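You operate a simulated robot arm through the tools that you are given. There is no shell and no other tool. Be economical: measure what you need, move in short steps, check, and stop when the job is done.

You run a simulated two-armed robot. Do the job below in one go: nothing can be reset, and whatever is moved stays where it is left.

## Task
Wipe up the spill on the marble top with the green cloth and put it back.

Only the result counts: the job must be done as asked and must still hold three seconds after the hand-in. Knocking over, shifting, dropping, spilling or breaking anything else fails it. Flat cloth is picked up by pressing the open fingertips on it (5 to 10 N) and closing them slowly along it; thin cloth reads only 2 to 8 mm in the jaws.

## Robot
Two 7-joint arms with two-finger parallel grippers on one trunk, on a base that drives. Base frame: it is fixed to the floor where the robot stands at the start and does not move with it; the origin is under the middle of the robot, x ahead of it, y to its left, z up. Lengths are in m, angles in degrees, forces in N, time in s.
The left shoulder is at the start at [0.05, 0.187, 1.11], the right one opposite. With the tool pointing down near the work surface each hand reaches from about 0.1 to 0.66 m from the robot's upright axis, wherever it stands, measured 20 degrees to its own side. Places, roughly: green cloth [0.5, -0.1, 1]. Payload 3.43 kg a hand.
The TCP of each hand is the grasp point between the finger pads, 0.03 m short of the fingertips. In the tool frame z runs along the fingers and y along their closing line. The gripper opens to 0.094 m. The fingers are 0.028 m wide and 0.01 m thick; the gripper's body (0.05 by 0.096 m) begins 0.055 m behind the TCP.
Orientation is told as [roll, pitch, yaw] about the base's x, y, z axes, in that order, counted from this pose: with the fingers straight down and closing along the base's y, the tool's x points along the base's -x, its y along +y and its z along -z.

## Interface
- The arms move only by the tool move_arm. It takes "left_increments", "right_increments" or both (then of equal length, played together; a hand with none holds still); each is a list of rows, each a list of 7 numbers: the shift along the tool's x, y, z in m, then the turn, a rotation vector about the tool's x, y, z in degrees, then the opening, from 0 (shut) to 1 (fully open). In form: [[x, y, z, wx, wy, wz, fingers], ...]. A call has 1 to 8 rows; each row shifts and turns the commanded pose from where the row before left it, along the tool's axes as they then stand. Rows are played at 5 a second. More than 0.05 m and 8.6 degrees between two rows, or a gripper value outside its range, and nothing of the call is played. A pose out of reach is approached as far as the arm can. The call stops where the force on the tool passes 40 N (or 10 N more than at its start, if that is more) or the arm is blocked; 0.2 s more then pass. Each finger travels about 0.153 m/s and halts on what it meets, pressing with about 30 N; the grip force reading is that of the motor and also rises with nothing between the fingers. The clock runs only during rows and for 0.2 s after the last one: add rows that do not move to give the fingers time. It gives the time, the measured TCP pose, the force on the tool (base axes), the opening and the grip force at its end, in the units of the frame above (readings bear some noise), with the torque about the TCP (base axes, N m) and any sound that the robot's microphone picked up.
- Cameras (640 x 400 px; columns grow to the right, rows downward): "scene" is now at [0.1392, -0.0415, 1.2823]; the picture's right is [-0.46, -0.89, 0.00], its down [-0.41, 0.21, -0.89] and it looks along [0.79, -0.41, -0.46] (base axes); focal length 214 px, centre (320, 200). "left" rides on the left gripper at [0.076, -0.014, -0.103] in its tool frame; the picture's right is [0.18, 0.98, 0.00], its down [-0.75, 0.14, -0.64] and it looks along [-0.63, 0.12, 0.77] (tool axes); focal length 243 px, centre (320, 200). "right" rides on the right gripper at [0.076, 0.014, -0.102] in its tool frame; the picture's right is [-0.18, 0.98, 0.00], its down [-0.75, -0.14, -0.64] and it looks along [-0.63, -0.12, 0.77] (tool axes); focal length 243 px, centre (320, 200). There is no depth. A picture from a camera that has moved, and an enlarged one, comes with that camera's place and axes in the base frame and with its lens.
- camera(camera): a new picture of that camera. It takes no simulated time.
- raise_lower(by): slides the trunk up (or, below 0, down) by that many m; the arms and the scene camera ride with it, the base frame stays. It gives what a move gives, with no picture.
- roll_base(legs): drives the robot by 1 to 6 legs, each [ahead, left, turn to the left] in m, m and degrees, along the robot's own axes; the way and the turn of a leg run together, so that a leg with both is an arc; at most 1.5 m and 180 degrees a leg. The arms and the cameras ride along, it lands a little off, and it stops where it bumps. It gives what a move gives.
- turn_head(pan, tilt): turns the head with the scene camera to pan (to the left, within 80 degrees either way) and tilt (down, from -29 to 69), counted from straight ahead of the robot. It gives what a move gives.
- enlarge(camera, box): a new picture of the part [left, top, right, bottom] of that camera's present view, enlarged. It takes no simulated time.
- sign_off(): hands the job in; it is judged then, once.

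Work in short steps. Places have to be worked out from the pictures, the camera data and where the tool is seen: move nearer, look again, correct. Check each grasp and each placing, and mend what went wrong. You have 120 turns and 88 pictures in all, those below and enlarged ones among them. Open the grippers and draw the arms clear of the work before you hand the job in, unless the task says otherwise; then end with one line.

The tools are called after "Call:" as a command line: name --argument value ..., lists and objects as JSON in quotes. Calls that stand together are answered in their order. move_arm: Moves the arms, as the interface text tells. Its arguments: {"type":"object","properties":{"left_increments":{"type":"array"},"right_increments":{"type":"array"}},"required":[]} The other tools are called the same way: raise_lower (by) slides the trunk up or down; roll_base (legs) drives the base; turn_head (pan, tilt) turns the head that bears the scene camera; camera (camera) takes a picture; enlarge (camera, box) takes an enlarged picture of a part of a camera's view; sign_off () hands the job in.

At the start:

```text
time_s: 0.0
left_eef_pos: [0.4031, 0.0205, 1.199]
left_ee_rot: [0.0, -0.1, 0.1]
left_wrist_force: [-0.6, 0.9, -0.4]
left_moment: [0.01, 0.03, -0.02]
left_finger_gap: 0.0939
left_grasp_force: 0.1
right_eef_pos: [0.2476, -0.2333, 1.1853]
right_ee_rot: [0.1, 0.0, 0.0]
right_wrist_force: [-0.2, 0.6, 0.0]
right_moment: [0.02, 0.01, -0.05]
right_finger_gap: 0.094
right_grasp_force: 0.0
trunk travel left (down, up): [-0.325, 0.107]
robot x, y, heading: [0.0012, -0.001, -0.1]
head pan, tilt: [-27.3, 27.5]
```

scene: 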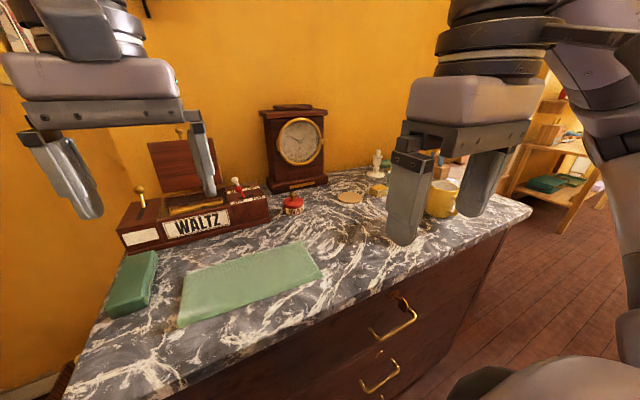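
right: 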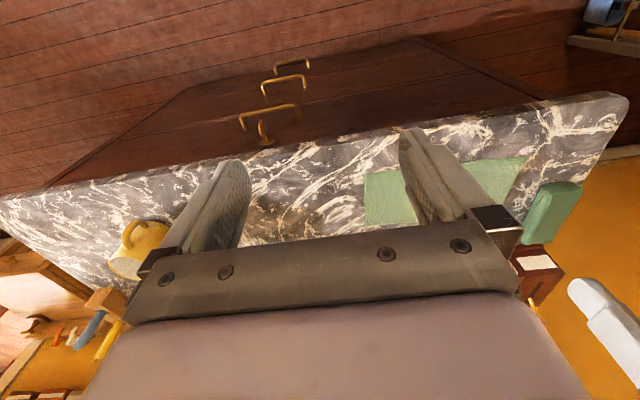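
left: 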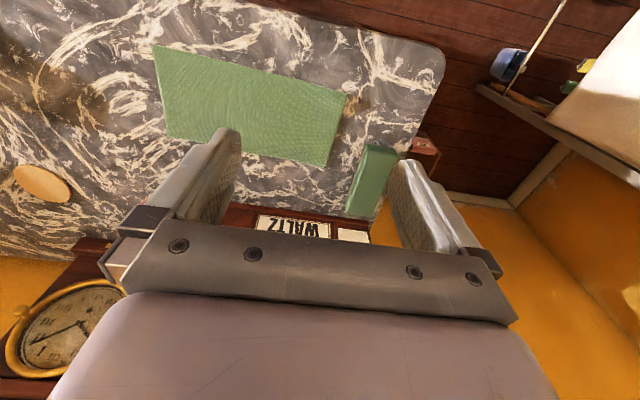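

I'll look closer at the table to make out the cloth, the spill and nearby objects.

Call:
enlarge --camera "scene" --box '[80, 140, 400, 340]'

Call:
enlarge --camera "left" --box '[0, 0, 480, 300]'

Call:
enlarge --camera "right" --box '[60, 80, 640, 300]'

```text
2.00 times, centred on (240, 240) of scene
camera zoom: at [0.1392, -0.0415, 1.2823], right [-0.46, -0.89, 0.0], down [-0.41, 0.21, -0.89], along [0.79, -0.41, -0.46], focal length 429 px, centre (480, 120)
```

zoom: 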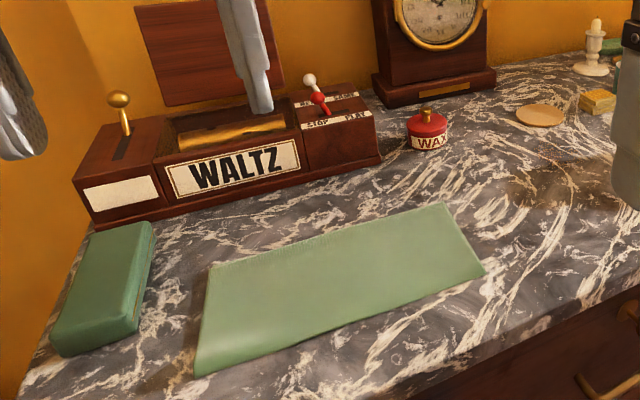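

```text
1.33 times, centred on (240, 150) of left
camera zoom: at [0.326, 0.0059, 1.3031], right [-0.19, 0.98, 0.0], down [0.75, 0.14, 0.64], along [0.63, 0.12, -0.77], focal length 324 px, centre (427, 267)
```

zoom: 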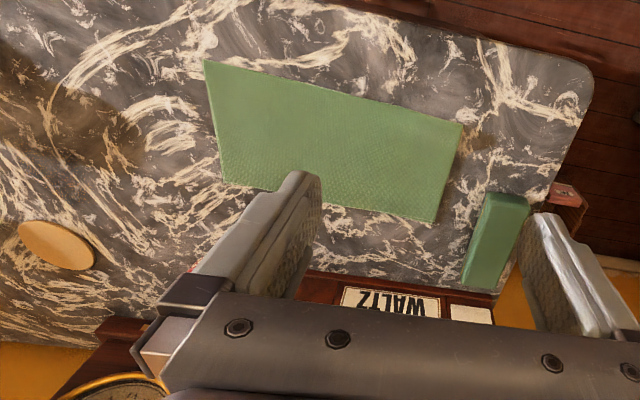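

```text
1.10 times, centred on (350, 190) of right
camera zoom: at [0.1727, -0.2195, 1.2878], right [0.18, 0.98, 0.0], down [0.75, -0.14, 0.64], along [0.63, -0.12, -0.77], focal length 268 px, centre (287, 211)
```

zoom: 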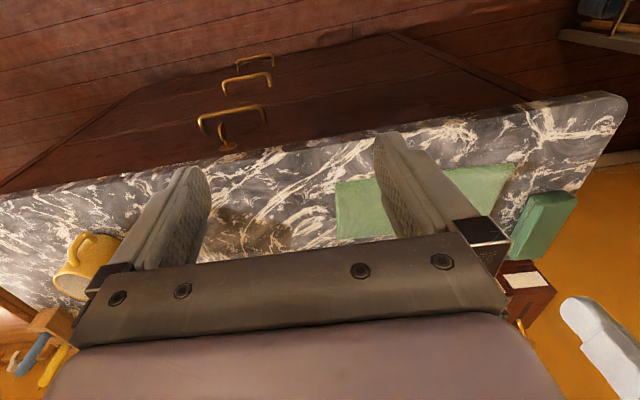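

The table top is at about z=0.955. The cloth spans about x 0.41–0.535, y -0.19–0.06, and a brown spill is near (0.48,-0.34). I move the left arm away and the right hand over the spill side for a better look.

Call:
move_arm --left_increments '[[0.03, 0.045, 0, 0, 0, 0, 1], [0.03, 0.045, 0, 0, 0, 0, 1], [0.03, 0.045, 0, 0, 0, 0, 1], [0.03, 0.045, 0, 0, 0, 0, 1]]' --right_increments '[[-0.01, -0.045, 0, 0, 0, 0, 1], [-0.01, -0.045, -0.02, 0, 0, 0, 1], [-0.01, -0.03, -0.02, 0, 0, 0, 1], [-0.01, 0, -0.02, 0, 0, 0, 1]]'

Call:
camera --camera "right"

Call:
camera --camera "scene"

```text
refused: row 1 steps farther than a row can; nothing moved
```

```text
81 pictures are left
camera right: at [0.1727, -0.2195, 1.2878], right [0.18, 0.98, 0.0], down [0.75, -0.14, 0.64], along [0.63, -0.12, -0.77], focal length 243 px, centre (320, 200)
```

right: 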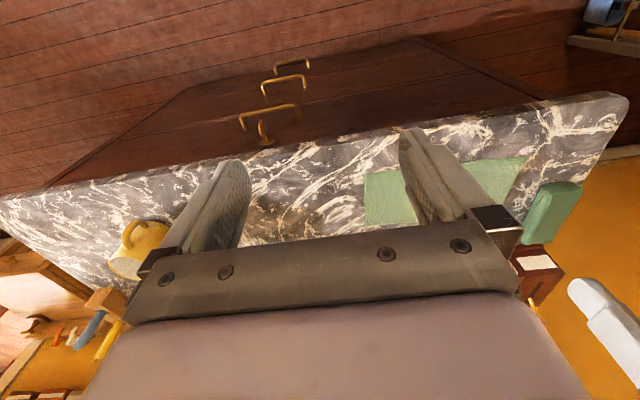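

```text
80 pictures are left
camera scene: at [0.1392, -0.0415, 1.2823], right [-0.46, -0.89, 0.0], down [-0.41, 0.21, -0.89], along [0.79, -0.41, -0.46], focal length 214 px, centre (320, 200)
```

scene: 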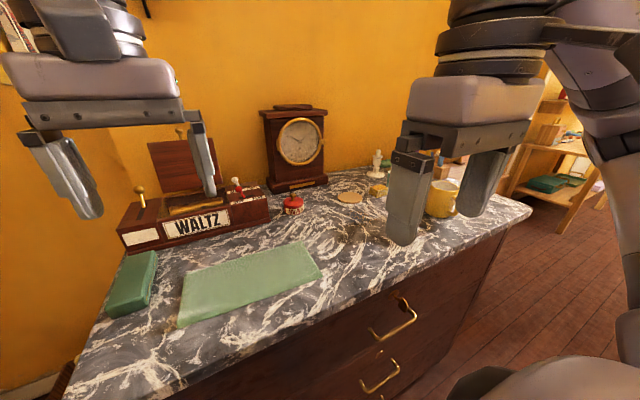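

The row exceeded the 0.05 m norm; I use smaller steps.

Call:
move_arm --left_increments '[[0.025, 0.04, 0, 0, 0, 0, 1], [0.025, 0.04, 0, 0, 0, 0, 1], [0.025, 0.04, 0, 0, 0, 0, 1], [0.025, 0.04, 0, 0, 0, 0, 1], [0.025, 0.04, 0, 0, 0, 0, 1]]' --right_increments '[[-0.01, -0.04, -0.02, 0, 0, 0, 1], [-0.01, -0.04, -0.02, 0, 0, 0, 1], [-0.01, -0.04, -0.02, 0, 0, 0, 1], [-0.01, 0, -0.02, 0, 0, 0, 1], [0, 0, 0, 0, 0, 0, 1]]'

Call:
camera --camera "right"

Call:
camera --camera "scene"

```text
time_s: 1.2
left_eef_pos: [0.2782, 0.221, 1.1984]
left_ee_rot: [-0.1, -0.1, 0.0]
left_wrist_force: [0.0, 0.5, -0.1]
left_moment: [0.0, -0.02, -0.02]
left_finger_gap: 0.0941
left_grasp_force: 0.1
right_eef_pos: [0.3102, -0.3324, 1.2493]
right_ee_rot: [0.2, -0.1, 0.0]
right_wrist_force: [-0.2, 0.1, -0.2]
right_moment: [-0.02, -0.02, 0.0]
right_finger_gap: 0.094
right_grasp_force: 0.0
right hand out of reach, approached as far as the arm can: row 3, 4
trunk travel left (down, up): [-0.325, 0.107]
robot x, y, heading: [0.0011, 0.0017, -0.0]
head pan, tilt: [-27.3, 27.5]
```

```text
79 pictures are left
camera right: at [0.2338, -0.3189, 1.351], right [0.18, 0.98, 0.0], down [0.75, -0.14, 0.64], along [0.63, -0.12, -0.77], focal length 243 px, centre (320, 200)
```

right: 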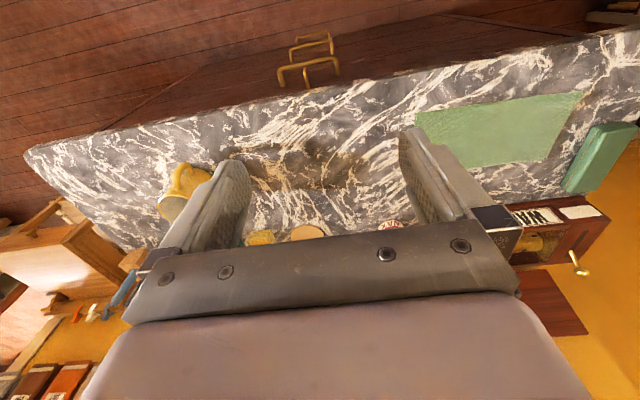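

```text
78 pictures are left
camera scene: at [0.1385, -0.0411, 1.2825], right [-0.46, -0.89, 0.0], down [-0.41, 0.21, -0.89], along [0.79, -0.41, -0.46], focal length 214 px, centre (320, 200)
```

scene: 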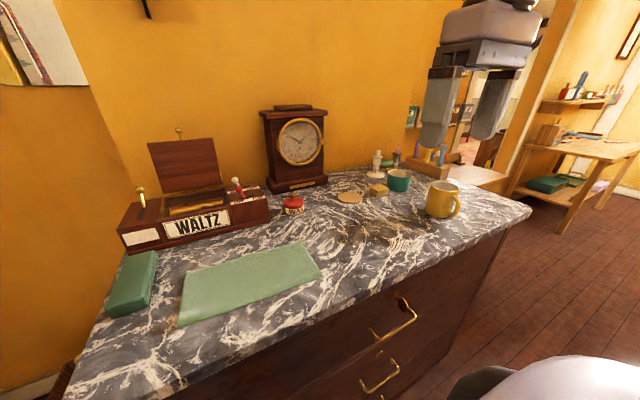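

Call:
enlarge --camera "scene" --box '[260, 160, 500, 310]'

Call:
enlarge --camera "right" --box '[140, 60, 460, 260]'

```text
2.67 times, centred on (380, 235) of scene
camera zoom: at [0.1385, -0.0411, 1.2825], right [-0.46, -0.89, 0.0], down [-0.41, 0.21, -0.89], along [0.79, -0.41, -0.46], focal length 572 px, centre (160, 107)
```

zoom: 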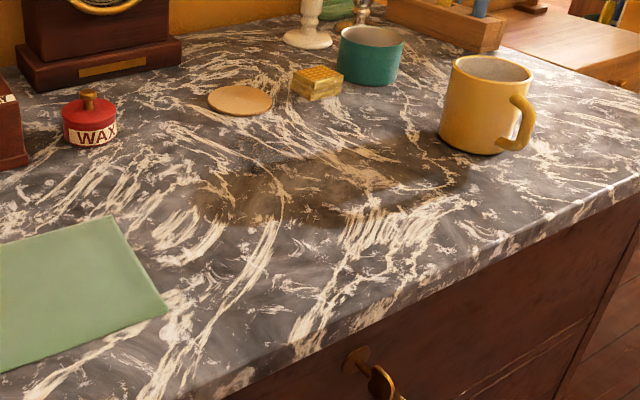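

```text
2.00 times, centred on (300, 160) of right
camera zoom: at [0.2338, -0.3189, 1.351], right [0.18, 0.98, 0.0], down [0.75, -0.14, 0.64], along [0.63, -0.12, -0.77], focal length 485 px, centre (360, 280)
```

zoom: 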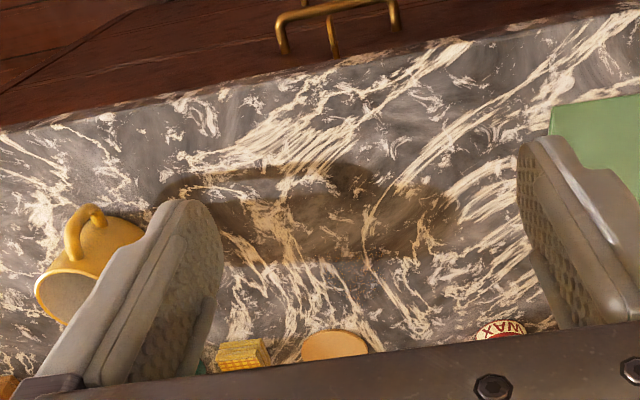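

The spill spans about x 0.41–0.535, y -0.55 to -0.26, with the mug's edge at y≈-0.565. I'll drive the base 0.16 m to the right so the right hand reaches both cloth and spill.

Call:
roll_base --legs '[[0, -0.16, 0]]'

Call:
camera --camera "scene"

```text
time_s: 3.2
left_eef_pos: [0.2781, 0.0599, 1.1989]
left_ee_rot: [0.0, 0.0, 0.1]
left_wrist_force: [-0.4, 0.6, -0.3]
left_moment: [0.03, -0.02, 0.05]
left_finger_gap: 0.094
left_grasp_force: 0.0
right_eef_pos: [0.3114, -0.4936, 1.2483]
right_ee_rot: [0.0, -0.1, 0.1]
right_wrist_force: [-0.2, 0.0, -1.3]
right_moment: [0.04, 0.03, 0.0]
right_finger_gap: 0.0941
right_grasp_force: 0.0
trunk travel left (down, up): [-0.325, 0.107]
robot x, y, heading: [-0.0021, -0.1619, 0.2]
head pan, tilt: [-27.3, 27.5]
```

```text
75 pictures are left
camera scene: at [0.1395, -0.2017, 1.2823], right [-0.46, -0.89, 0.0], down [-0.41, 0.21, -0.89], along [0.79, -0.4, -0.46], focal length 214 px, centre (320, 200)
```

scene: 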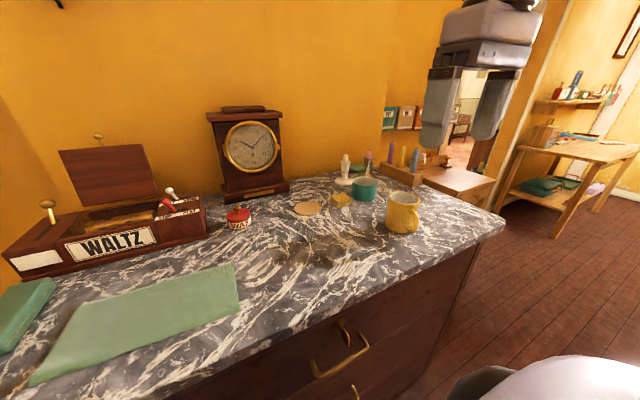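

Base is at y=-0.162. I aim the head at the work area and bring the right hand above the cloth's right end, still high.

Call:
turn_head --pan -5 --tilt 45

Call:
move_arm --right_increments '[[-0.02, 0.043, 0, 0, 0, 0, 1], [-0.02, 0.043, 0, 0, 0, 0, 1], [-0.02, 0.043, 0, 0, 0, 0, 1], [-0.02, 0.043, 0, 0, 0, 0, 0.8], [-0.02, 0.043, 0, 0, 0, 0, 0.8], [-0.02, 0.043, 0, 0, 0, 0, 0.6], [-0.02, 0.043, 0, 0, 0, 0, 0.55], [-0.021, 0.043, 0, 0, 0, 0, 0.55]]'

Call:
camera --camera "scene"

Call:
camera --camera "right"

```text
time_s: 4.1
left_eef_pos: [0.2782, 0.0593, 1.1999]
left_ee_rot: [-0.1, -0.1, 0.1]
left_wrist_force: [0.0, -0.1, -0.1]
left_moment: [-0.01, 0.0, -0.02]
left_finger_gap: 0.094
left_grasp_force: 0.0
right_eef_pos: [0.3129, -0.4921, 1.2484]
right_ee_rot: [0.1, -0.1, 0.1]
right_wrist_force: [-0.6, -0.5, 0.6]
right_moment: [0.03, 0.01, 0.0]
right_finger_gap: 0.0941
right_grasp_force: 0.0
trunk travel left (down, up): [-0.325, 0.107]
robot x, y, heading: [0.0021, -0.1586, 0.1]
head pan, tilt: [-5.0, 45.0]
```

```text
time_s: 5.9
left_eef_pos: [0.2789, 0.0597, 1.1991]
left_ee_rot: [-0.1, 0.0, 0.2]
left_wrist_force: [0.6, -0.3, 1.0]
left_moment: [-0.04, 0.03, 0.02]
left_finger_gap: 0.0938
left_grasp_force: 0.2
right_eef_pos: [0.4708, -0.1566, 1.2262]
right_ee_rot: [0.1, 0.0, 0.2]
right_wrist_force: [0.9, -0.1, -0.9]
right_moment: [0.04, 0.04, -0.02]
right_finger_gap: 0.0516
right_grasp_force: 0.1
right hand out of reach, approached as far as the arm can: row 8
trunk travel left (down, up): [-0.325, 0.107]
robot x, y, heading: [0.0011, -0.1597, 0.2]
head pan, tilt: [-5.0, 45.0]
```

```text
74 pictures are left
camera scene: at [0.1401, -0.1666, 1.2557], right [-0.09, -1.0, 0.0], down [-0.71, 0.06, -0.71], along [0.7, -0.06, -0.71], focal length 214 px, centre (320, 200)
```

scene: 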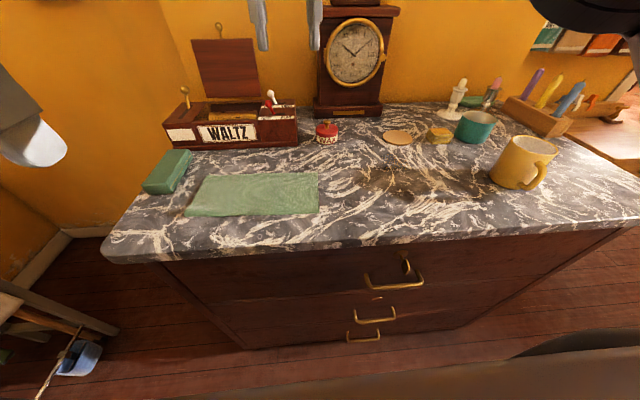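

```text
73 pictures are left
camera right: at [0.3949, -0.1428, 1.33], right [0.18, 0.98, 0.0], down [0.75, -0.14, 0.64], along [0.63, -0.12, -0.77], focal length 243 px, centre (320, 200)
```

right: 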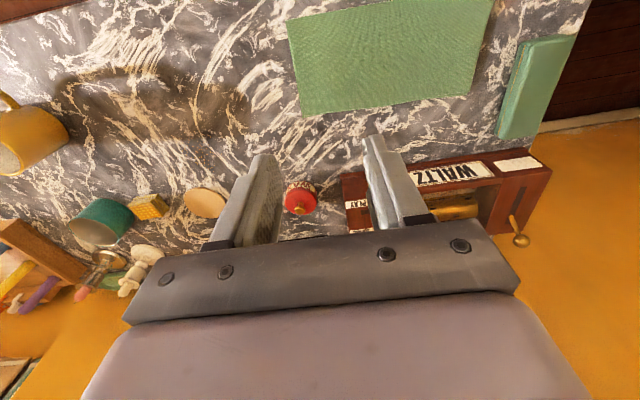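

The view is clear: the cloth's right edge is at y≈-0.19, and the spill is between it and the mug. I descend over the cloth's right end to about 2 cm above contact.

Call:
move_arm --right_increments '[[0, 0, 0.045, 0, 0, 0, 0.55], [0, 0.003, 0.045, 0, 0, 0, 0.55], [0, 0.003, 0.045, 0, 0, 0, 0.55], [0, 0, 0.045, 0, 0, 0, 0.55], [0, 0, 0.04, 0, 0, 0, 0.55], [0, 0, 0, 0, 0, 0, 0.55]]'

Call:
camera --camera "scene"

Call:
camera --camera "right"

```text
time_s: 7.3
left_eef_pos: [0.277, 0.0609, 1.1998]
left_ee_rot: [-0.1, -0.1, 0.3]
left_wrist_force: [0.5, -0.4, 0.3]
left_moment: [0.0, 0.03, 0.03]
left_finger_gap: 0.0936
left_grasp_force: 0.1
right_eef_pos: [0.4702, -0.1509, 1.0078]
right_ee_rot: [0.1, -0.1, -0.1]
right_wrist_force: [0.3, -0.2, -0.1]
right_moment: [-0.01, -0.01, -0.02]
right_finger_gap: 0.0516
right_grasp_force: 0.1
trunk travel left (down, up): [-0.325, 0.107]
robot x, y, heading: [0.0011, -0.1612, -0.2]
head pan, tilt: [-5.0, 45.0]
```

```text
72 pictures are left
camera scene: at [0.1391, -0.1665, 1.2558], right [-0.09, -1.0, 0.0], down [-0.7, 0.06, -0.71], along [0.7, -0.06, -0.71], focal length 214 px, centre (320, 200)
```

scene: 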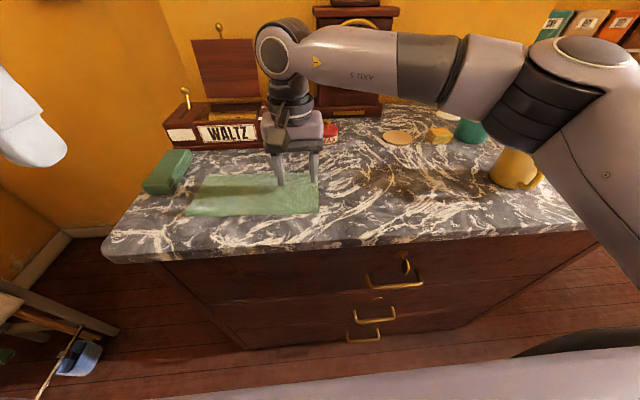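

```text
71 pictures are left
camera right: at [0.3943, -0.1372, 1.1105], right [0.18, 0.98, 0.0], down [0.75, -0.14, 0.64], along [0.63, -0.12, -0.77], focal length 243 px, centre (320, 200)
```

right: 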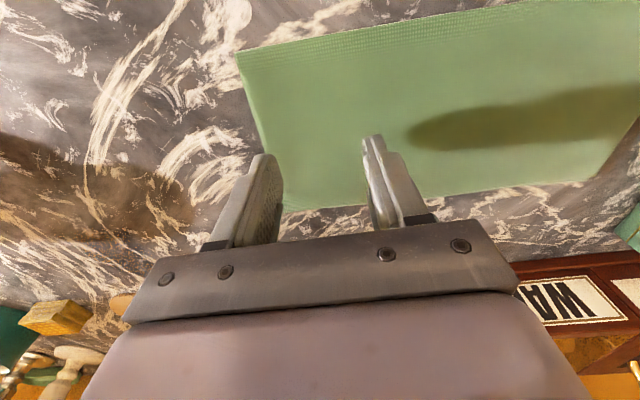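

The fingers straddle the cloth's right end properly. I descend slowly until I feel contact.

Call:
move_arm --right_increments '[[0, 0, 0.01, 0, 0, 0, 0.55], [0, 0, 0.005, 0, 0, 0, 0.55], [0, 0, 0.003, 0, 0, 0, 0.55], [0, 0, 0, 0, 0, 0, 0.55]]'

```text
time_s: 8.3
left_eef_pos: [0.2786, 0.0602, 1.1992]
left_ee_rot: [0.0, -0.1, 0.2]
left_wrist_force: [-0.4, -0.5, 0.0]
left_moment: [-0.01, 0.01, -0.05]
left_finger_gap: 0.0941
left_grasp_force: 0.0
right_eef_pos: [0.4705, -0.1498, 0.9903]
right_ee_rot: [0.1, -0.1, 0.2]
right_wrist_force: [-0.5, 0.1, -0.9]
right_moment: [0.01, -0.01, 0.01]
right_finger_gap: 0.0515
right_grasp_force: 0.1
trunk travel left (down, up): [-0.325, 0.107]
robot x, y, heading: [-0.0002, -0.1568, -0.1]
head pan, tilt: [-5.0, 45.0]
```

No contact yet at 0.990; I continue in 2 mm steps.

Call:
move_arm --right_increments '[[0, 0, 0.002, 0, 0, 0, 0.55], [0, 0, 0.002, 0, 0, 0, 0.55], [0, 0, 0, 0, 0, 0, 0.55]]'

```text
time_s: 9.1
left_eef_pos: [0.278, 0.0601, 1.1992]
left_ee_rot: [-0.1, 0.0, 0.2]
left_wrist_force: [0.0, -0.6, 0.8]
left_moment: [0.01, 0.0, -0.03]
left_finger_gap: 0.094
left_grasp_force: 0.1
right_eef_pos: [0.47, -0.1497, 0.9858]
right_ee_rot: [0.1, -0.1, 0.1]
right_wrist_force: [-0.4, 0.0, 0.6]
right_moment: [0.01, 0.0, 0.01]
right_finger_gap: 0.0517
right_grasp_force: 0.1
trunk travel left (down, up): [-0.325, 0.107]
robot x, y, heading: [-0.0037, -0.1587, -0.0]
head pan, tilt: [-5.0, 45.0]
```

Still free; 2 mm more at a time.

Call:
move_arm --right_increments '[[0, 0, 0.002, 0, 0, 0, 0.55], [0, 0, 0, 0, 0, 0, 0.55]]'

Call:
move_arm --right_increments '[[0, 0, 0.002, 0, 0, 0, 0.55], [0, 0, 0, 0, 0, 0, 0.55]]'

```text
time_s: 9.7
left_eef_pos: [0.2786, 0.0615, 1.1984]
left_ee_rot: [-0.1, 0.0, 0.3]
left_wrist_force: [0.2, 0.1, -0.2]
left_moment: [0.01, 0.0, -0.01]
left_finger_gap: 0.0942
left_grasp_force: 0.0
right_eef_pos: [0.4699, -0.1498, 0.9834]
right_ee_rot: [0.1, -0.1, 0.1]
right_wrist_force: [0.1, 0.1, 0.4]
right_moment: [-0.04, 0.02, -0.01]
right_finger_gap: 0.0516
right_grasp_force: 0.0
trunk travel left (down, up): [-0.325, 0.107]
robot x, y, heading: [-0.0014, -0.1584, 0.0]
head pan, tilt: [-5.0, 45.0]
```

```text
time_s: 10.3
left_eef_pos: [0.2784, 0.0602, 1.1993]
left_ee_rot: [-0.1, 0.0, 0.2]
left_wrist_force: [-0.5, 0.0, 0.5]
left_moment: [0.02, 0.01, -0.02]
left_finger_gap: 0.0941
left_grasp_force: 0.0
right_eef_pos: [0.4705, -0.1499, 0.9825]
right_ee_rot: [0.2, -0.1, 0.1]
right_wrist_force: [0.3, 1.6, 3.8]
right_moment: [-0.18, -0.02, 0.0]
right_finger_gap: 0.052
right_grasp_force: 0.0
trunk travel left (down, up): [-0.325, 0.107]
robot x, y, heading: [-0.0, -0.1578, -0.1]
head pan, tilt: [-5.0, 45.0]
```

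Contact at 3.8 N (z 0.9825). I press a little more, then close slowly.

Call:
move_arm --right_increments '[[0, 0, 0.001, 0, 0, 0, 0.55], [0, 0, 0, 0, 0, 0, 0.55]]'

```text
time_s: 10.9
left_eef_pos: [0.2774, 0.0605, 1.1999]
left_ee_rot: [-0.1, -0.3, 0.2]
left_wrist_force: [-0.3, -0.2, -0.6]
left_moment: [0.03, -0.01, 0.02]
left_finger_gap: 0.0941
left_grasp_force: 0.0
right_eef_pos: [0.4694, -0.1488, 0.9828]
right_ee_rot: [0.1, -0.2, 0.1]
right_wrist_force: [2.4, 0.1, 14.9]
right_moment: [-0.43, -0.04, 0.08]
right_finger_gap: 0.0515
right_grasp_force: 0.1
trunk travel left (down, up): [-0.325, 0.107]
robot x, y, heading: [0.0017, -0.1624, 0.4]
head pan, tilt: [-5.0, 45.0]
```

14.9 N is too much; I back off 0.6 mm and close slowly.

Call:
move_arm --right_increments '[[0, 0, -0.0006, 0, 0, 0, 0.55], [0, 0, 0, 0, 0, 0, 0.47], [0, 0, 0, 0, 0, 0, 0.4], [0, 0, 0, 0, 0, 0, 0.33]]'

Call:
enlarge --camera "right" --box '[160, 80, 480, 280]'

```text
time_s: 11.9
left_eef_pos: [0.2765, 0.0614, 1.1996]
left_ee_rot: [-0.1, 0.0, 0.2]
left_wrist_force: [0.4, -0.4, 0.0]
left_moment: [-0.02, -0.02, 0.0]
left_finger_gap: 0.0941
left_grasp_force: 0.0
right_eef_pos: [0.4689, -0.1491, 0.9823]
right_ee_rot: [0.0, -0.2, 0.1]
right_wrist_force: [1.4, 3.3, 16.9]
right_moment: [-0.25, -0.04, 0.0]
right_finger_gap: 0.0295
right_grasp_force: 0.0
trunk travel left (down, up): [-0.325, 0.107]
robot x, y, heading: [-0.0022, -0.1583, 0.2]
head pan, tilt: [-5.0, 45.0]
```

```text
2.00 times, centred on (320, 180) of right
camera zoom: at [0.3929, -0.1358, 1.0848], right [0.18, 0.98, 0.0], down [0.75, -0.14, 0.64], along [0.63, -0.12, -0.77], focal length 485 px, centre (320, 240)
```

zoom: 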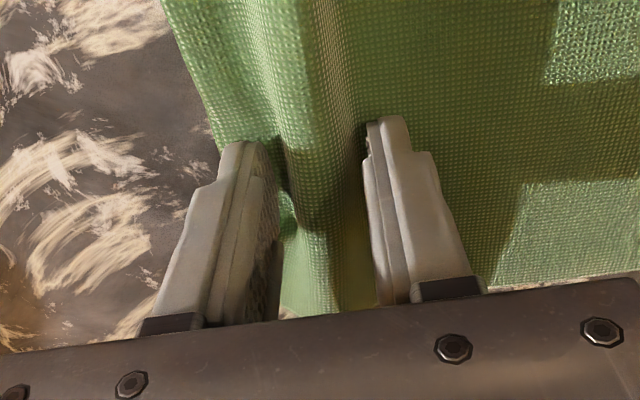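

The cloth bunches up between the fingers as wanted. I ease the pressure slightly and close further.

Call:
move_arm --right_increments '[[0, 0, -0.0006, 0, 0, 0, 0.27], [0, 0, 0, 0, 0, 0, 0.2], [0, 0, 0, 0, 0, 0, 0.14], [0, 0, 0, 0, 0, 0, 0.07], [0, 0, 0, 0, 0, 0, 0.0], [0, 0, 0, 0, 0, 0, 0.0]]'

Call:
enlarge --camera "right" --box '[160, 80, 480, 280]'

```text
time_s: 13.3
left_eef_pos: [0.2781, 0.0599, 1.2005]
left_ee_rot: [0.0, -0.2, 0.2]
left_wrist_force: [0.4, 0.8, 0.1]
left_moment: [-0.01, -0.02, 0.02]
left_finger_gap: 0.0939
left_grasp_force: 0.1
right_eef_pos: [0.4694, -0.1509, 0.9825]
right_ee_rot: [0.2, -0.1, 0.1]
right_wrist_force: [0.0, -2.2, 13.5]
right_moment: [-0.19, 0.03, -0.01]
right_finger_gap: 0.007
right_grasp_force: 30.3
trunk travel left (down, up): [-0.325, 0.107]
robot x, y, heading: [0.0003, -0.1611, 0.2]
head pan, tilt: [-5.0, 45.0]
```

```text
2.00 times, centred on (320, 180) of right
camera zoom: at [0.3932, -0.1367, 1.0848], right [0.18, 0.98, 0.0], down [0.75, -0.14, 0.64], along [0.63, -0.12, -0.77], focal length 485 px, centre (320, 240)
```

zoom: 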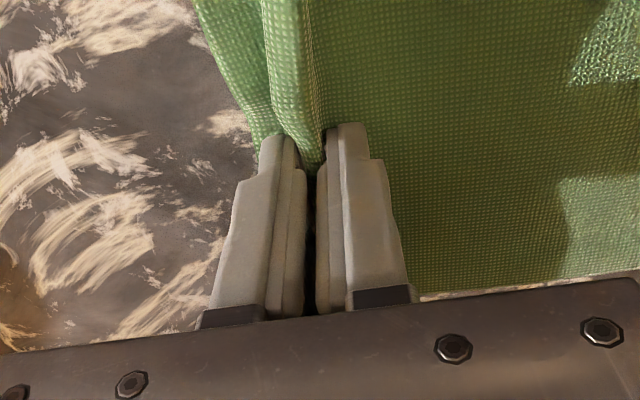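

Gripped: gap 7 mm at 30 N. I ease the pressure a bit and drag the cloth flat toward -y onto the spill.

Call:
move_arm --right_increments '[[0, 0, -0.0008, 0, 0, 0, 0], [0, -0.015, 0, 0, 0, 0, 0], [0, -0.02, 0, 0, 0, 0, 0], [0, -0.02, 0, 0, 0, 0, 0], [0, -0.02, 0, 0, 0, 0, 0], [0, -0.02, 0, 0, 0, 0, 0]]'

Call:
camera --camera "scene"

```text
time_s: 14.7
left_eef_pos: [0.2784, 0.0599, 1.1992]
left_ee_rot: [0.0, 0.0, 0.3]
left_wrist_force: [-0.1, -0.1, -0.1]
left_moment: [-0.03, 0.0, -0.01]
left_finger_gap: 0.0939
left_grasp_force: 0.0
right_eef_pos: [0.4716, -0.2449, 0.9821]
right_ee_rot: [0.1, 0.0, 0.1]
right_wrist_force: [0.9, 0.4, 6.0]
right_moment: [-0.03, -0.04, -0.04]
right_finger_gap: 0.0069
right_grasp_force: 29.5
trunk travel left (down, up): [-0.325, 0.107]
robot x, y, heading: [-0.0013, -0.1598, -0.1]
head pan, tilt: [-5.0, 45.0]
```

```text
68 pictures are left
camera scene: at [0.1388, -0.1666, 1.2559], right [-0.09, -1.0, 0.0], down [-0.7, 0.06, -0.71], along [0.7, -0.06, -0.71], focal length 214 px, centre (320, 200)
```

scene: 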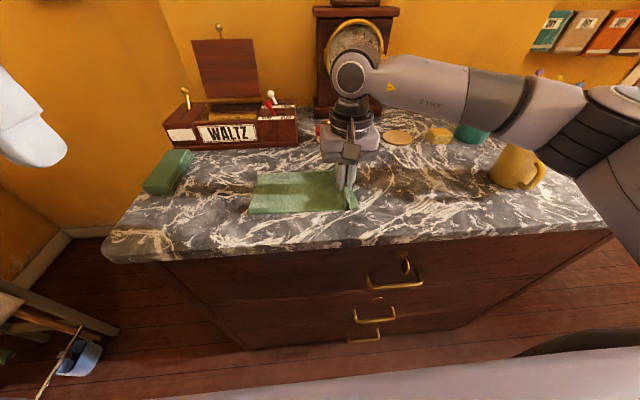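

The cloth trails flat with 6 N pressure. I continue across the spill to about y -0.40.

Call:
move_arm --right_increments '[[0, -0.02, 0, 0, 0, 0, 0], [0, -0.02, 0, 0, 0, 0, 0], [0, -0.02, 0, 0, 0, 0, 0], [0, -0.02, 0, 0, 0, 0, 0], [0, -0.02, 0, 0, 0, 0, 0], [0, -0.02, 0, 0, 0, 0, 0], [0, -0.02, 0, 0, 0, 0, 0], [0, -0.02, 0, 0, 0, 0, 0]]'

Call:
camera --camera "scene"

```text
time_s: 16.5
left_eef_pos: [0.2775, 0.0603, 1.1994]
left_ee_rot: [-0.2, 0.0, 0.2]
left_wrist_force: [0.3, 0.1, -0.2]
left_moment: [-0.01, 0.03, -0.04]
left_finger_gap: 0.0935
left_grasp_force: 0.0
right_eef_pos: [0.4711, -0.4051, 0.9823]
right_ee_rot: [0.1, -0.1, 0.2]
right_wrist_force: [-0.1, 0.8, 5.2]
right_moment: [-0.07, 0.0, 0.02]
right_finger_gap: 0.0071
right_grasp_force: 30.3
trunk travel left (down, up): [-0.325, 0.107]
robot x, y, heading: [0.003, -0.162, -0.0]
head pan, tilt: [-5.0, 45.0]
```

```text
67 pictures are left
camera scene: at [0.1387, -0.1664, 1.2559], right [-0.09, -1.0, 0.0], down [-0.7, 0.06, -0.71], along [0.7, -0.06, -0.71], focal length 214 px, centre (320, 200)
```

scene: 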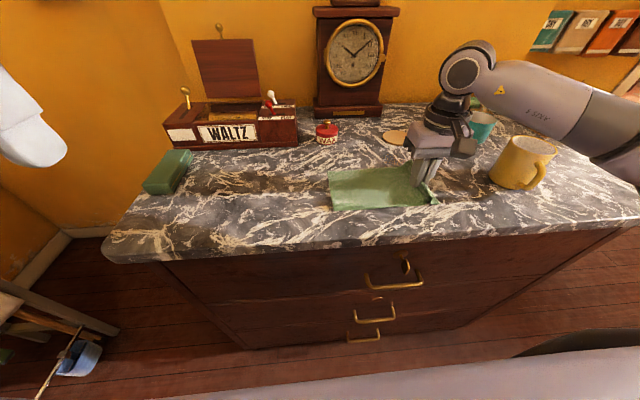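

There seem to be brownish marks where the cloth used to lie; I look closer.

Call:
enlarge --camera "scene" --box '[130, 130, 370, 280]'

Call:
enlarge --camera "scene" --box '[320, 120, 560, 270]'

```text
2.67 times, centred on (250, 205) of scene
camera zoom: at [0.1387, -0.1664, 1.2559], right [-0.09, -1.0, 0.0], down [-0.7, 0.06, -0.71], along [0.7, -0.06, -0.71], focal length 572 px, centre (507, 187)
```

zoom: 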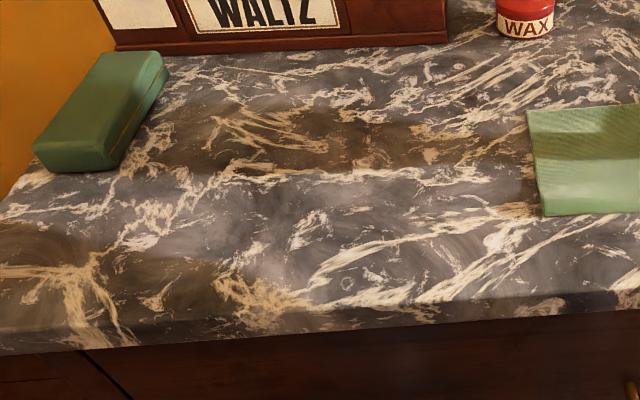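

```text
2.67 times, centred on (440, 195) of scene
camera zoom: at [0.1387, -0.1664, 1.2559], right [-0.09, -1.0, 0.0], down [-0.7, 0.06, -0.71], along [0.7, -0.06, -0.71], focal length 572 px, centre (0, 213)
```

zoom: 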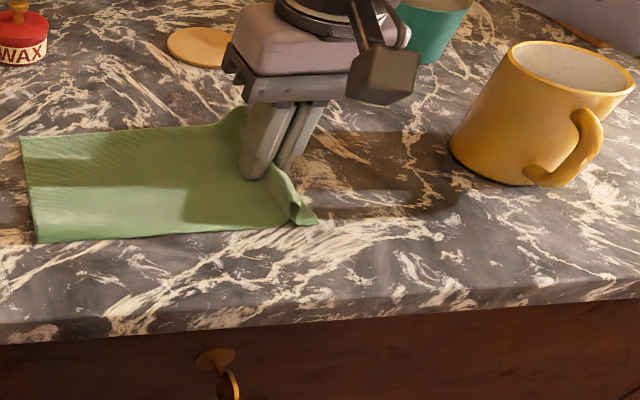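

Those broad marks are arm shadows; the real, outlined spill remains ahead of the gripper up to y≈-0.54. I continue to y≈-0.50, short of the mug at -0.567.

Call:
move_arm --right_increments '[[0, -0.02, 0, 0, 0, 0, 0], [0, -0.02, 0, 0, 0, 0, 0], [0, -0.02, 0, 0, 0, 0, 0], [0, -0.02, 0, 0, 0, 0, 0], [0, -0.015, 0, 0, 0, 0, 0], [0, 0, 0, 0, 0, 0, 0]]'

Call:
enlarge --camera "scene" --box '[320, 120, 560, 270]'

Call:
camera --camera "right"

```text
time_s: 17.9
left_eef_pos: [0.2781, 0.0603, 1.1996]
left_ee_rot: [-0.1, -0.2, 0.2]
left_wrist_force: [0.3, 1.5, 0.0]
left_moment: [-0.02, -0.01, 0.0]
left_finger_gap: 0.0938
left_grasp_force: 0.1
right_eef_pos: [0.4707, -0.5003, 0.9824]
right_ee_rot: [0.0, 0.0, 0.0]
right_wrist_force: [0.5, 0.4, 6.7]
right_moment: [-0.02, -0.02, -0.03]
right_finger_gap: 0.0069
right_grasp_force: 29.6
trunk travel left (down, up): [-0.325, 0.107]
robot x, y, heading: [0.001, -0.1586, 0.0]
head pan, tilt: [-5.0, 45.0]
```

```text
2.67 times, centred on (440, 195) of scene
camera zoom: at [0.1387, -0.166, 1.2559], right [-0.09, -1.0, 0.0], down [-0.7, 0.06, -0.71], along [0.7, -0.06, -0.71], focal length 572 px, centre (0, 213)
```

zoom: 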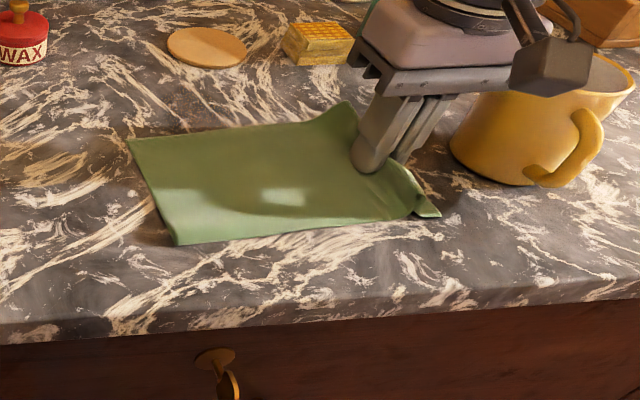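

```text
63 pictures are left
camera right: at [0.3943, -0.4862, 1.085], right [0.18, 0.98, 0.0], down [0.75, -0.14, 0.64], along [0.63, -0.12, -0.77], focal length 243 px, centre (320, 200)
```

right: 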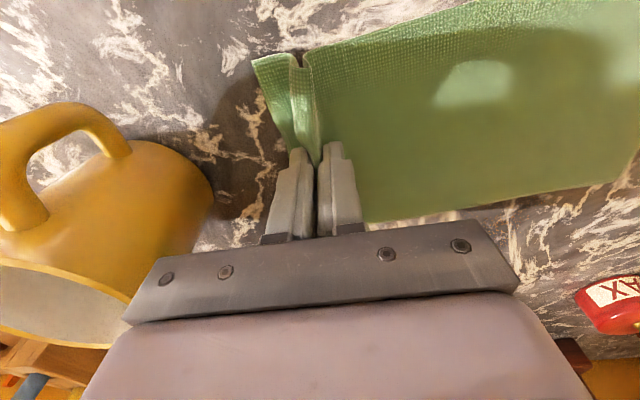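

The gripper body still has ~2 cm to the mug. I advance 1 cm more so the cloth's leading flap covers the last bit of the spill.

Call:
move_arm --right_increments '[[0, -0.006, 0, 0, 0, 0, 0], [0, -0.005, 0, 0, 0, 0, 0], [0, 0, 0, 0, 0, 0, 0]]'

Call:
camera --camera "right"

```text
time_s: 18.7
left_eef_pos: [0.2784, 0.0612, 1.2004]
left_ee_rot: [0.0, 0.0, 0.2]
left_wrist_force: [0.0, 0.6, -0.9]
left_moment: [0.04, 0.0, -0.03]
left_finger_gap: 0.0938
left_grasp_force: 0.2
right_eef_pos: [0.47, -0.5102, 0.9823]
right_ee_rot: [0.2, 0.0, 0.1]
right_wrist_force: [-0.1, 1.7, 8.0]
right_moment: [-0.01, 0.03, -0.03]
right_finger_gap: 0.0067
right_grasp_force: 30.5
trunk travel left (down, up): [-0.325, 0.107]
robot x, y, heading: [0.0013, -0.1636, 0.3]
head pan, tilt: [-5.0, 45.0]
```

```text
62 pictures are left
camera right: at [0.3941, -0.4967, 1.085], right [0.18, 0.98, 0.0], down [0.75, -0.14, 0.64], along [0.63, -0.12, -0.77], focal length 243 px, centre (320, 200)
```

right: 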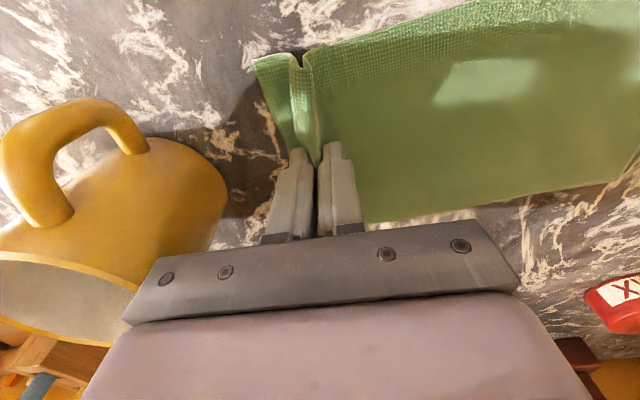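

Now I lift straight up and draw back in +y to inspect the marble.

Call:
move_arm --right_increments '[[0, 0.005, -0.03, 0, 0, 0, 0], [0, 0.01, -0.035, 0, 0, 0, 0], [0, 0.02, -0.035, 0, 0, 0, 0], [0, 0.03, -0.03, 0, 0, 0, 0], [0, 0.04, -0.02, 0, 0, 0, 0], [0, 0.045, -0.01, 0, 0, 0, 0], [0, 0.045, 0, 0, 0, 0, 0], [0, 0.045, 0, 0, 0, 0, 0]]'

Call:
camera --camera "scene"

Call:
enlarge --camera "scene" --box '[320, 120, 560, 270]'

```text
time_s: 20.5
left_eef_pos: [0.2787, 0.0616, 1.2009]
left_ee_rot: [-0.1, 0.0, 0.2]
left_wrist_force: [-0.9, -0.2, -0.3]
left_moment: [-0.02, 0.0, -0.01]
left_finger_gap: 0.094
left_grasp_force: 0.1
right_eef_pos: [0.4696, -0.2686, 1.1426]
right_ee_rot: [0.1, -0.1, 0.0]
right_wrist_force: [-0.2, 0.6, 0.5]
right_moment: [-0.04, 0.02, -0.02]
right_finger_gap: 0.0067
right_grasp_force: 29.3
trunk travel left (down, up): [-0.325, 0.107]
robot x, y, heading: [-0.0013, -0.1608, -0.0]
head pan, tilt: [-5.0, 45.0]
```

```text
61 pictures are left
camera scene: at [0.1392, -0.1657, 1.2558], right [-0.08, -1.0, 0.0], down [-0.7, 0.06, -0.71], along [0.7, -0.06, -0.71], focal length 214 px, centre (320, 200)
```

scene: 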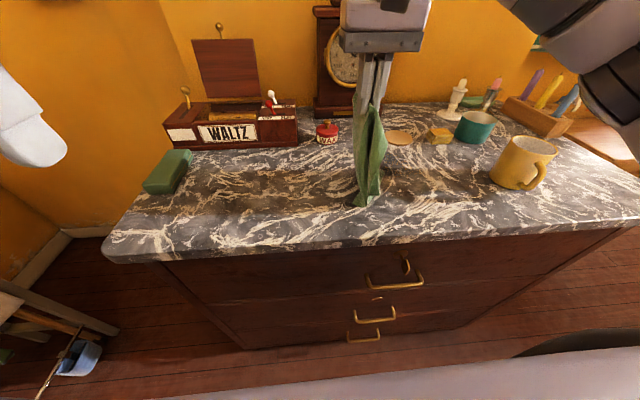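

```text
2.67 times, centred on (440, 195) of scene
camera zoom: at [0.1392, -0.1657, 1.2558], right [-0.08, -1.0, 0.0], down [-0.7, 0.06, -0.71], along [0.7, -0.06, -0.71], focal length 572 px, centre (0, 213)
```

zoom: 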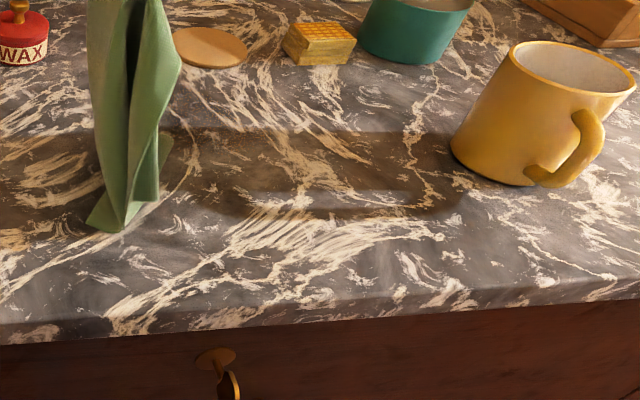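

Arm shadow overlaps the area, so I can't tell; I move the hand further left to see the spill area unshadowed.

Call:
move_arm --right_increments '[[0, 0.045, -0.01, 0, 0, 0, 0], [0, 0.045, -0.01, 0, 0, 0, 0], [0, 0.045, -0.01, 0, 0, 0, 0], [0, 0.045, -0.01, 0, 0, 0, 0], [0, 0, 0, 0, 0, 0, 0]]'

Call:
camera --camera "scene"

Call:
enlarge --camera "scene" --box '[320, 120, 560, 270]'

Call:
camera --camera "right"

```text
time_s: 21.9
left_eef_pos: [0.2787, 0.0595, 1.1992]
left_ee_rot: [-0.1, 0.0, 0.2]
left_wrist_force: [0.4, -0.4, -0.5]
left_moment: [0.0, 0.01, 0.01]
left_finger_gap: 0.0941
left_grasp_force: 0.0
right_eef_pos: [0.495, -0.1363, 1.1847]
right_ee_rot: [2.8, 1.1, -5.1]
right_wrist_force: [0.1, -0.1, -0.5]
right_moment: [-0.01, 0.01, -0.01]
right_finger_gap: 0.0068
right_grasp_force: 30.2
right hand out of reach, approached as far as the arm can: row 4
trunk travel left (down, up): [-0.325, 0.107]
robot x, y, heading: [0.0003, -0.1593, 0.0]
head pan, tilt: [-5.0, 45.0]
stopped in row 5 (right hand): the arm was blocked; the commanded pose is now the measured one
```

```text
59 pictures are left
camera scene: at [0.1396, -0.1673, 1.2557], right [-0.09, -1.0, 0.0], down [-0.7, 0.06, -0.71], along [0.7, -0.06, -0.71], focal length 214 px, centre (320, 200)
```

scene: 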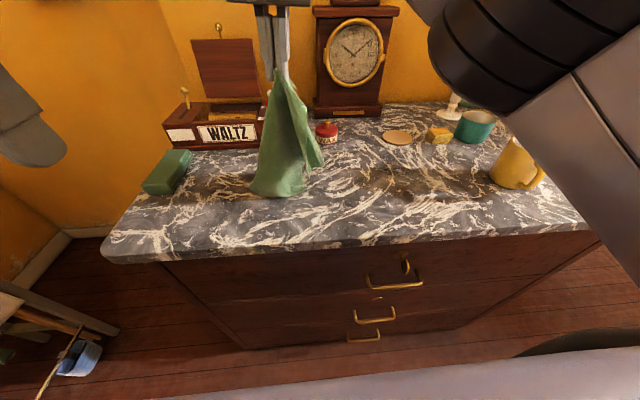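

```text
2.67 times, centred on (440, 195) of scene
camera zoom: at [0.1396, -0.1673, 1.2557], right [-0.09, -1.0, 0.0], down [-0.7, 0.06, -0.71], along [0.7, -0.06, -0.71], focal length 572 px, centre (0, 213)
```

zoom: 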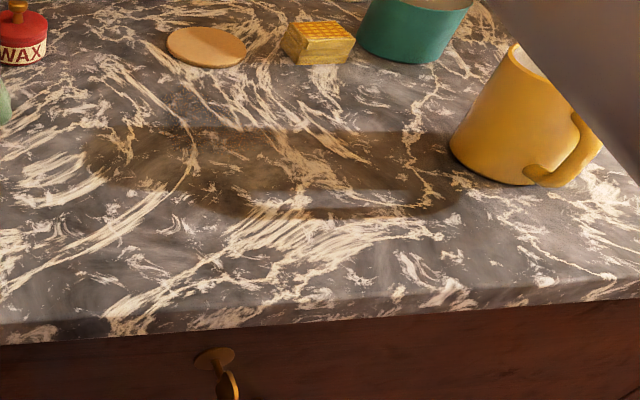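

```text
57 pictures are left
camera right: at [0.422, -0.1213, 1.2902], right [0.27, 0.96, 0.04], down [0.75, -0.24, 0.62], along [0.61, -0.14, -0.78], focal length 243 px, centre (320, 200)
```

right: 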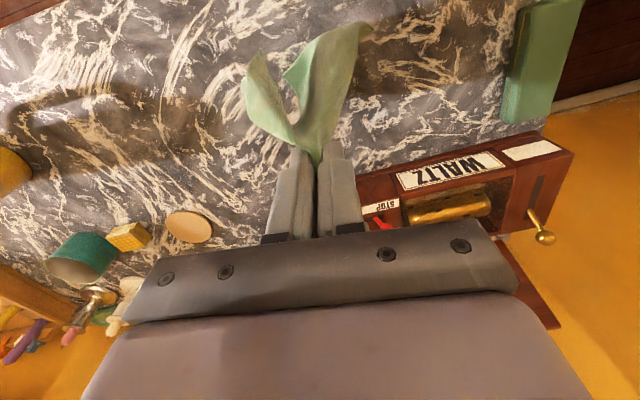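

I zoom in harder to see whether anything has been wiped.

Call:
enlarge --camera "scene" --box '[340, 150, 510, 230]'

```text
3.76 times, centred on (425, 190) of scene
camera zoom: at [0.1396, -0.1673, 1.2557], right [-0.09, -1.0, 0.0], down [-0.7, 0.06, -0.71], along [0.7, -0.06, -0.71], focal length 807 px, centre (-75, 238)
```

zoom: 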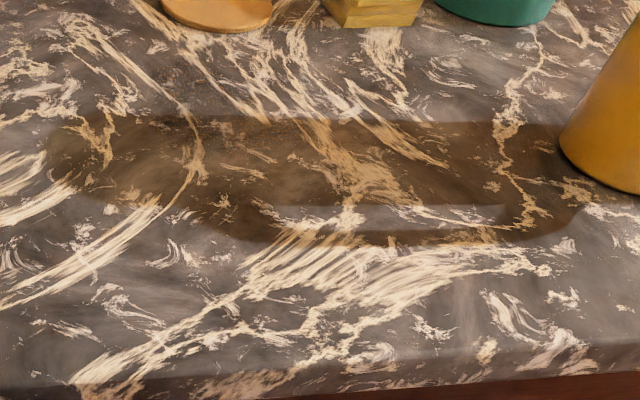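

The spill looks unchanged, so light trailing contact isn't enough; I'll lay the cloth on it again, straighten the hand, and rub with more pressure. First I lower with the tail trailing to +y.

Call:
move_arm --right_increments '[[0.008, -0.02, 0.0, 1.4, -0.6, -2.5, 0], [0.008, -0.025, 0.01, 1.4, -0.5, -2.6, 0], [0.008, -0.03, 0.03, 0, 0, 0, 0], [0, -0.03, 0.035, 0, 0, 0, 0], [0, -0.03, 0.04, 0, 0, 0, 0], [0, -0.02, 0.04, 0, 0, 0, 0], [0, -0.01, 0.035, 0, 0, 0, 0], [0, 0, 0.005, 0, 0, 0, 0]]'

Call:
camera --camera "scene"

```text
time_s: 23.7
left_eef_pos: [0.2781, 0.0612, 1.1997]
left_ee_rot: [-0.1, -0.1, 0.2]
left_wrist_force: [0.3, -0.4, 0.8]
left_moment: [0.03, 0.02, 0.02]
left_finger_gap: 0.094
left_grasp_force: 0.1
right_eef_pos: [0.4665, -0.2991, 0.9898]
right_ee_rot: [-0.1, -0.2, 0.3]
right_wrist_force: [-0.3, 0.7, 1.2]
right_moment: [0.01, 0.01, -0.04]
right_finger_gap: 0.0068
right_grasp_force: 29.8
trunk travel left (down, up): [-0.325, 0.107]
robot x, y, heading: [0.0001, -0.1643, 0.2]
head pan, tilt: [-5.0, 45.0]
```

```text
55 pictures are left
camera scene: at [0.1391, -0.1666, 1.2558], right [-0.09, -1.0, 0.0], down [-0.7, 0.06, -0.71], along [0.7, -0.06, -0.71], focal length 214 px, centre (320, 200)
```

scene: 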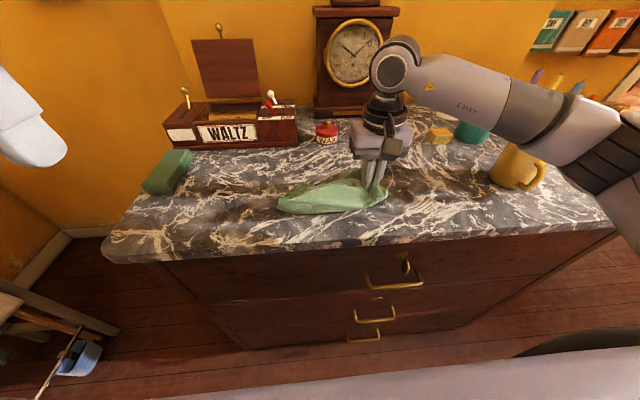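

The cloth is down. I press to about 12–15 N and stroke to y≈-0.50.

Call:
move_arm --right_increments '[[0, 0, 0.005, 0, 0, 0, 0], [0, 0, 0.003, 0, 0, 0, 0], [0, 0, 0.0008, 0, 0, 0, 0], [0, 0, 0, 0, 0, 0, 0]]'

```text
time_s: 24.7
left_eef_pos: [0.2765, 0.0607, 1.2012]
left_ee_rot: [-0.2, -0.2, 0.2]
left_wrist_force: [-0.2, -0.4, 0.1]
left_moment: [0.0, 0.0, 0.01]
left_finger_gap: 0.0939
left_grasp_force: 0.1
right_eef_pos: [0.4667, -0.299, 0.9837]
right_ee_rot: [-0.1, -0.5, 0.3]
right_wrist_force: [1.1, -3.1, 29.9]
right_moment: [0.09, 0.11, 0.0]
right_finger_gap: 0.0068
right_grasp_force: 30.0
trunk travel left (down, up): [-0.325, 0.107]
robot x, y, heading: [-0.0032, -0.1585, 0.0]
head pan, tilt: [-5.0, 45.0]
```

30 N is a bit high; I back off 1.3 mm and stroke.

Call:
move_arm --right_increments '[[0, 0, -0.0013, 0, 0, 0, 0], [0, -0.025, 0, 0, 0, 0, 0], [0, -0.03, 0, 0, 0, 0, 0], [0, -0.03, 0, 0, 0, 0, 0], [0, -0.03, 0, 0, 0, 0, 0], [0, -0.03, 0, 0, 0, 0, 0], [0, -0.03, 0, 0, 0, 0, 0], [0, -0.03, 0, 0, 0, 0, 0]]'

Call:
camera --camera "right"

Call:
enlarge --camera "scene" --box '[300, 120, 540, 270]'

```text
time_s: 26.5
left_eef_pos: [0.2781, 0.0621, 1.1995]
left_ee_rot: [0.0, -0.1, 0.2]
left_wrist_force: [-0.2, -0.2, 0.5]
left_moment: [0.03, 0.02, -0.01]
left_finger_gap: 0.0943
left_grasp_force: 0.0
right_eef_pos: [0.4677, -0.502, 0.9844]
right_ee_rot: [-0.3, -0.3, 0.4]
right_wrist_force: [-1.2, 3.9, 17.7]
right_moment: [0.2, 0.09, 0.02]
right_finger_gap: 0.0071
right_grasp_force: 29.8
trunk travel left (down, up): [-0.325, 0.107]
robot x, y, heading: [0.003, -0.1618, 0.1]
head pan, tilt: [-5.0, 45.0]
```

```text
54 pictures are left
camera right: at [0.3913, -0.4881, 1.087], right [0.18, 0.98, 0.0], down [0.75, -0.13, 0.65], along [0.64, -0.12, -0.76], focal length 243 px, centre (320, 200)
```

right: 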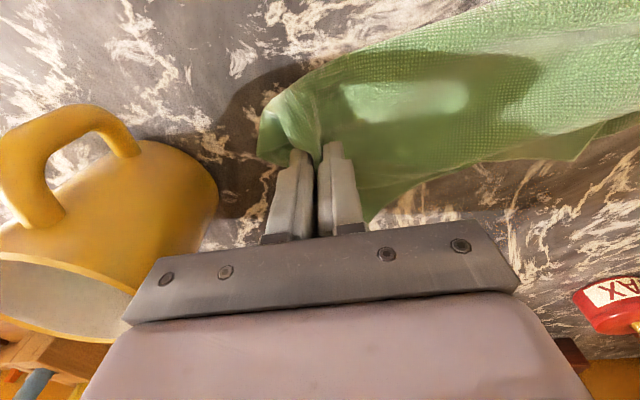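

```text
2.67 times, centred on (420, 195) of scene
camera zoom: at [0.1378, -0.1655, 1.256], right [-0.09, -1.0, 0.0], down [-0.7, 0.06, -0.71], along [0.71, -0.06, -0.71], focal length 572 px, centre (53, 213)
```

zoom: 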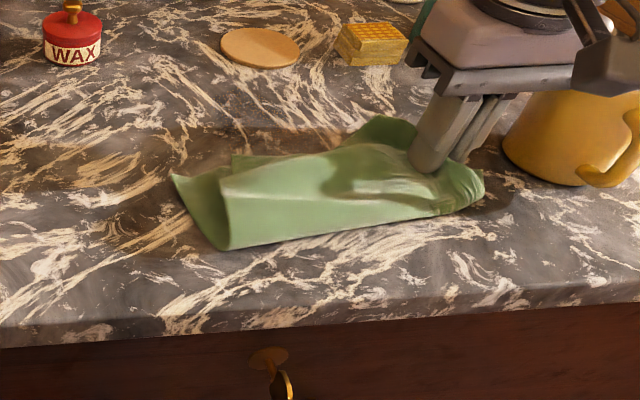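

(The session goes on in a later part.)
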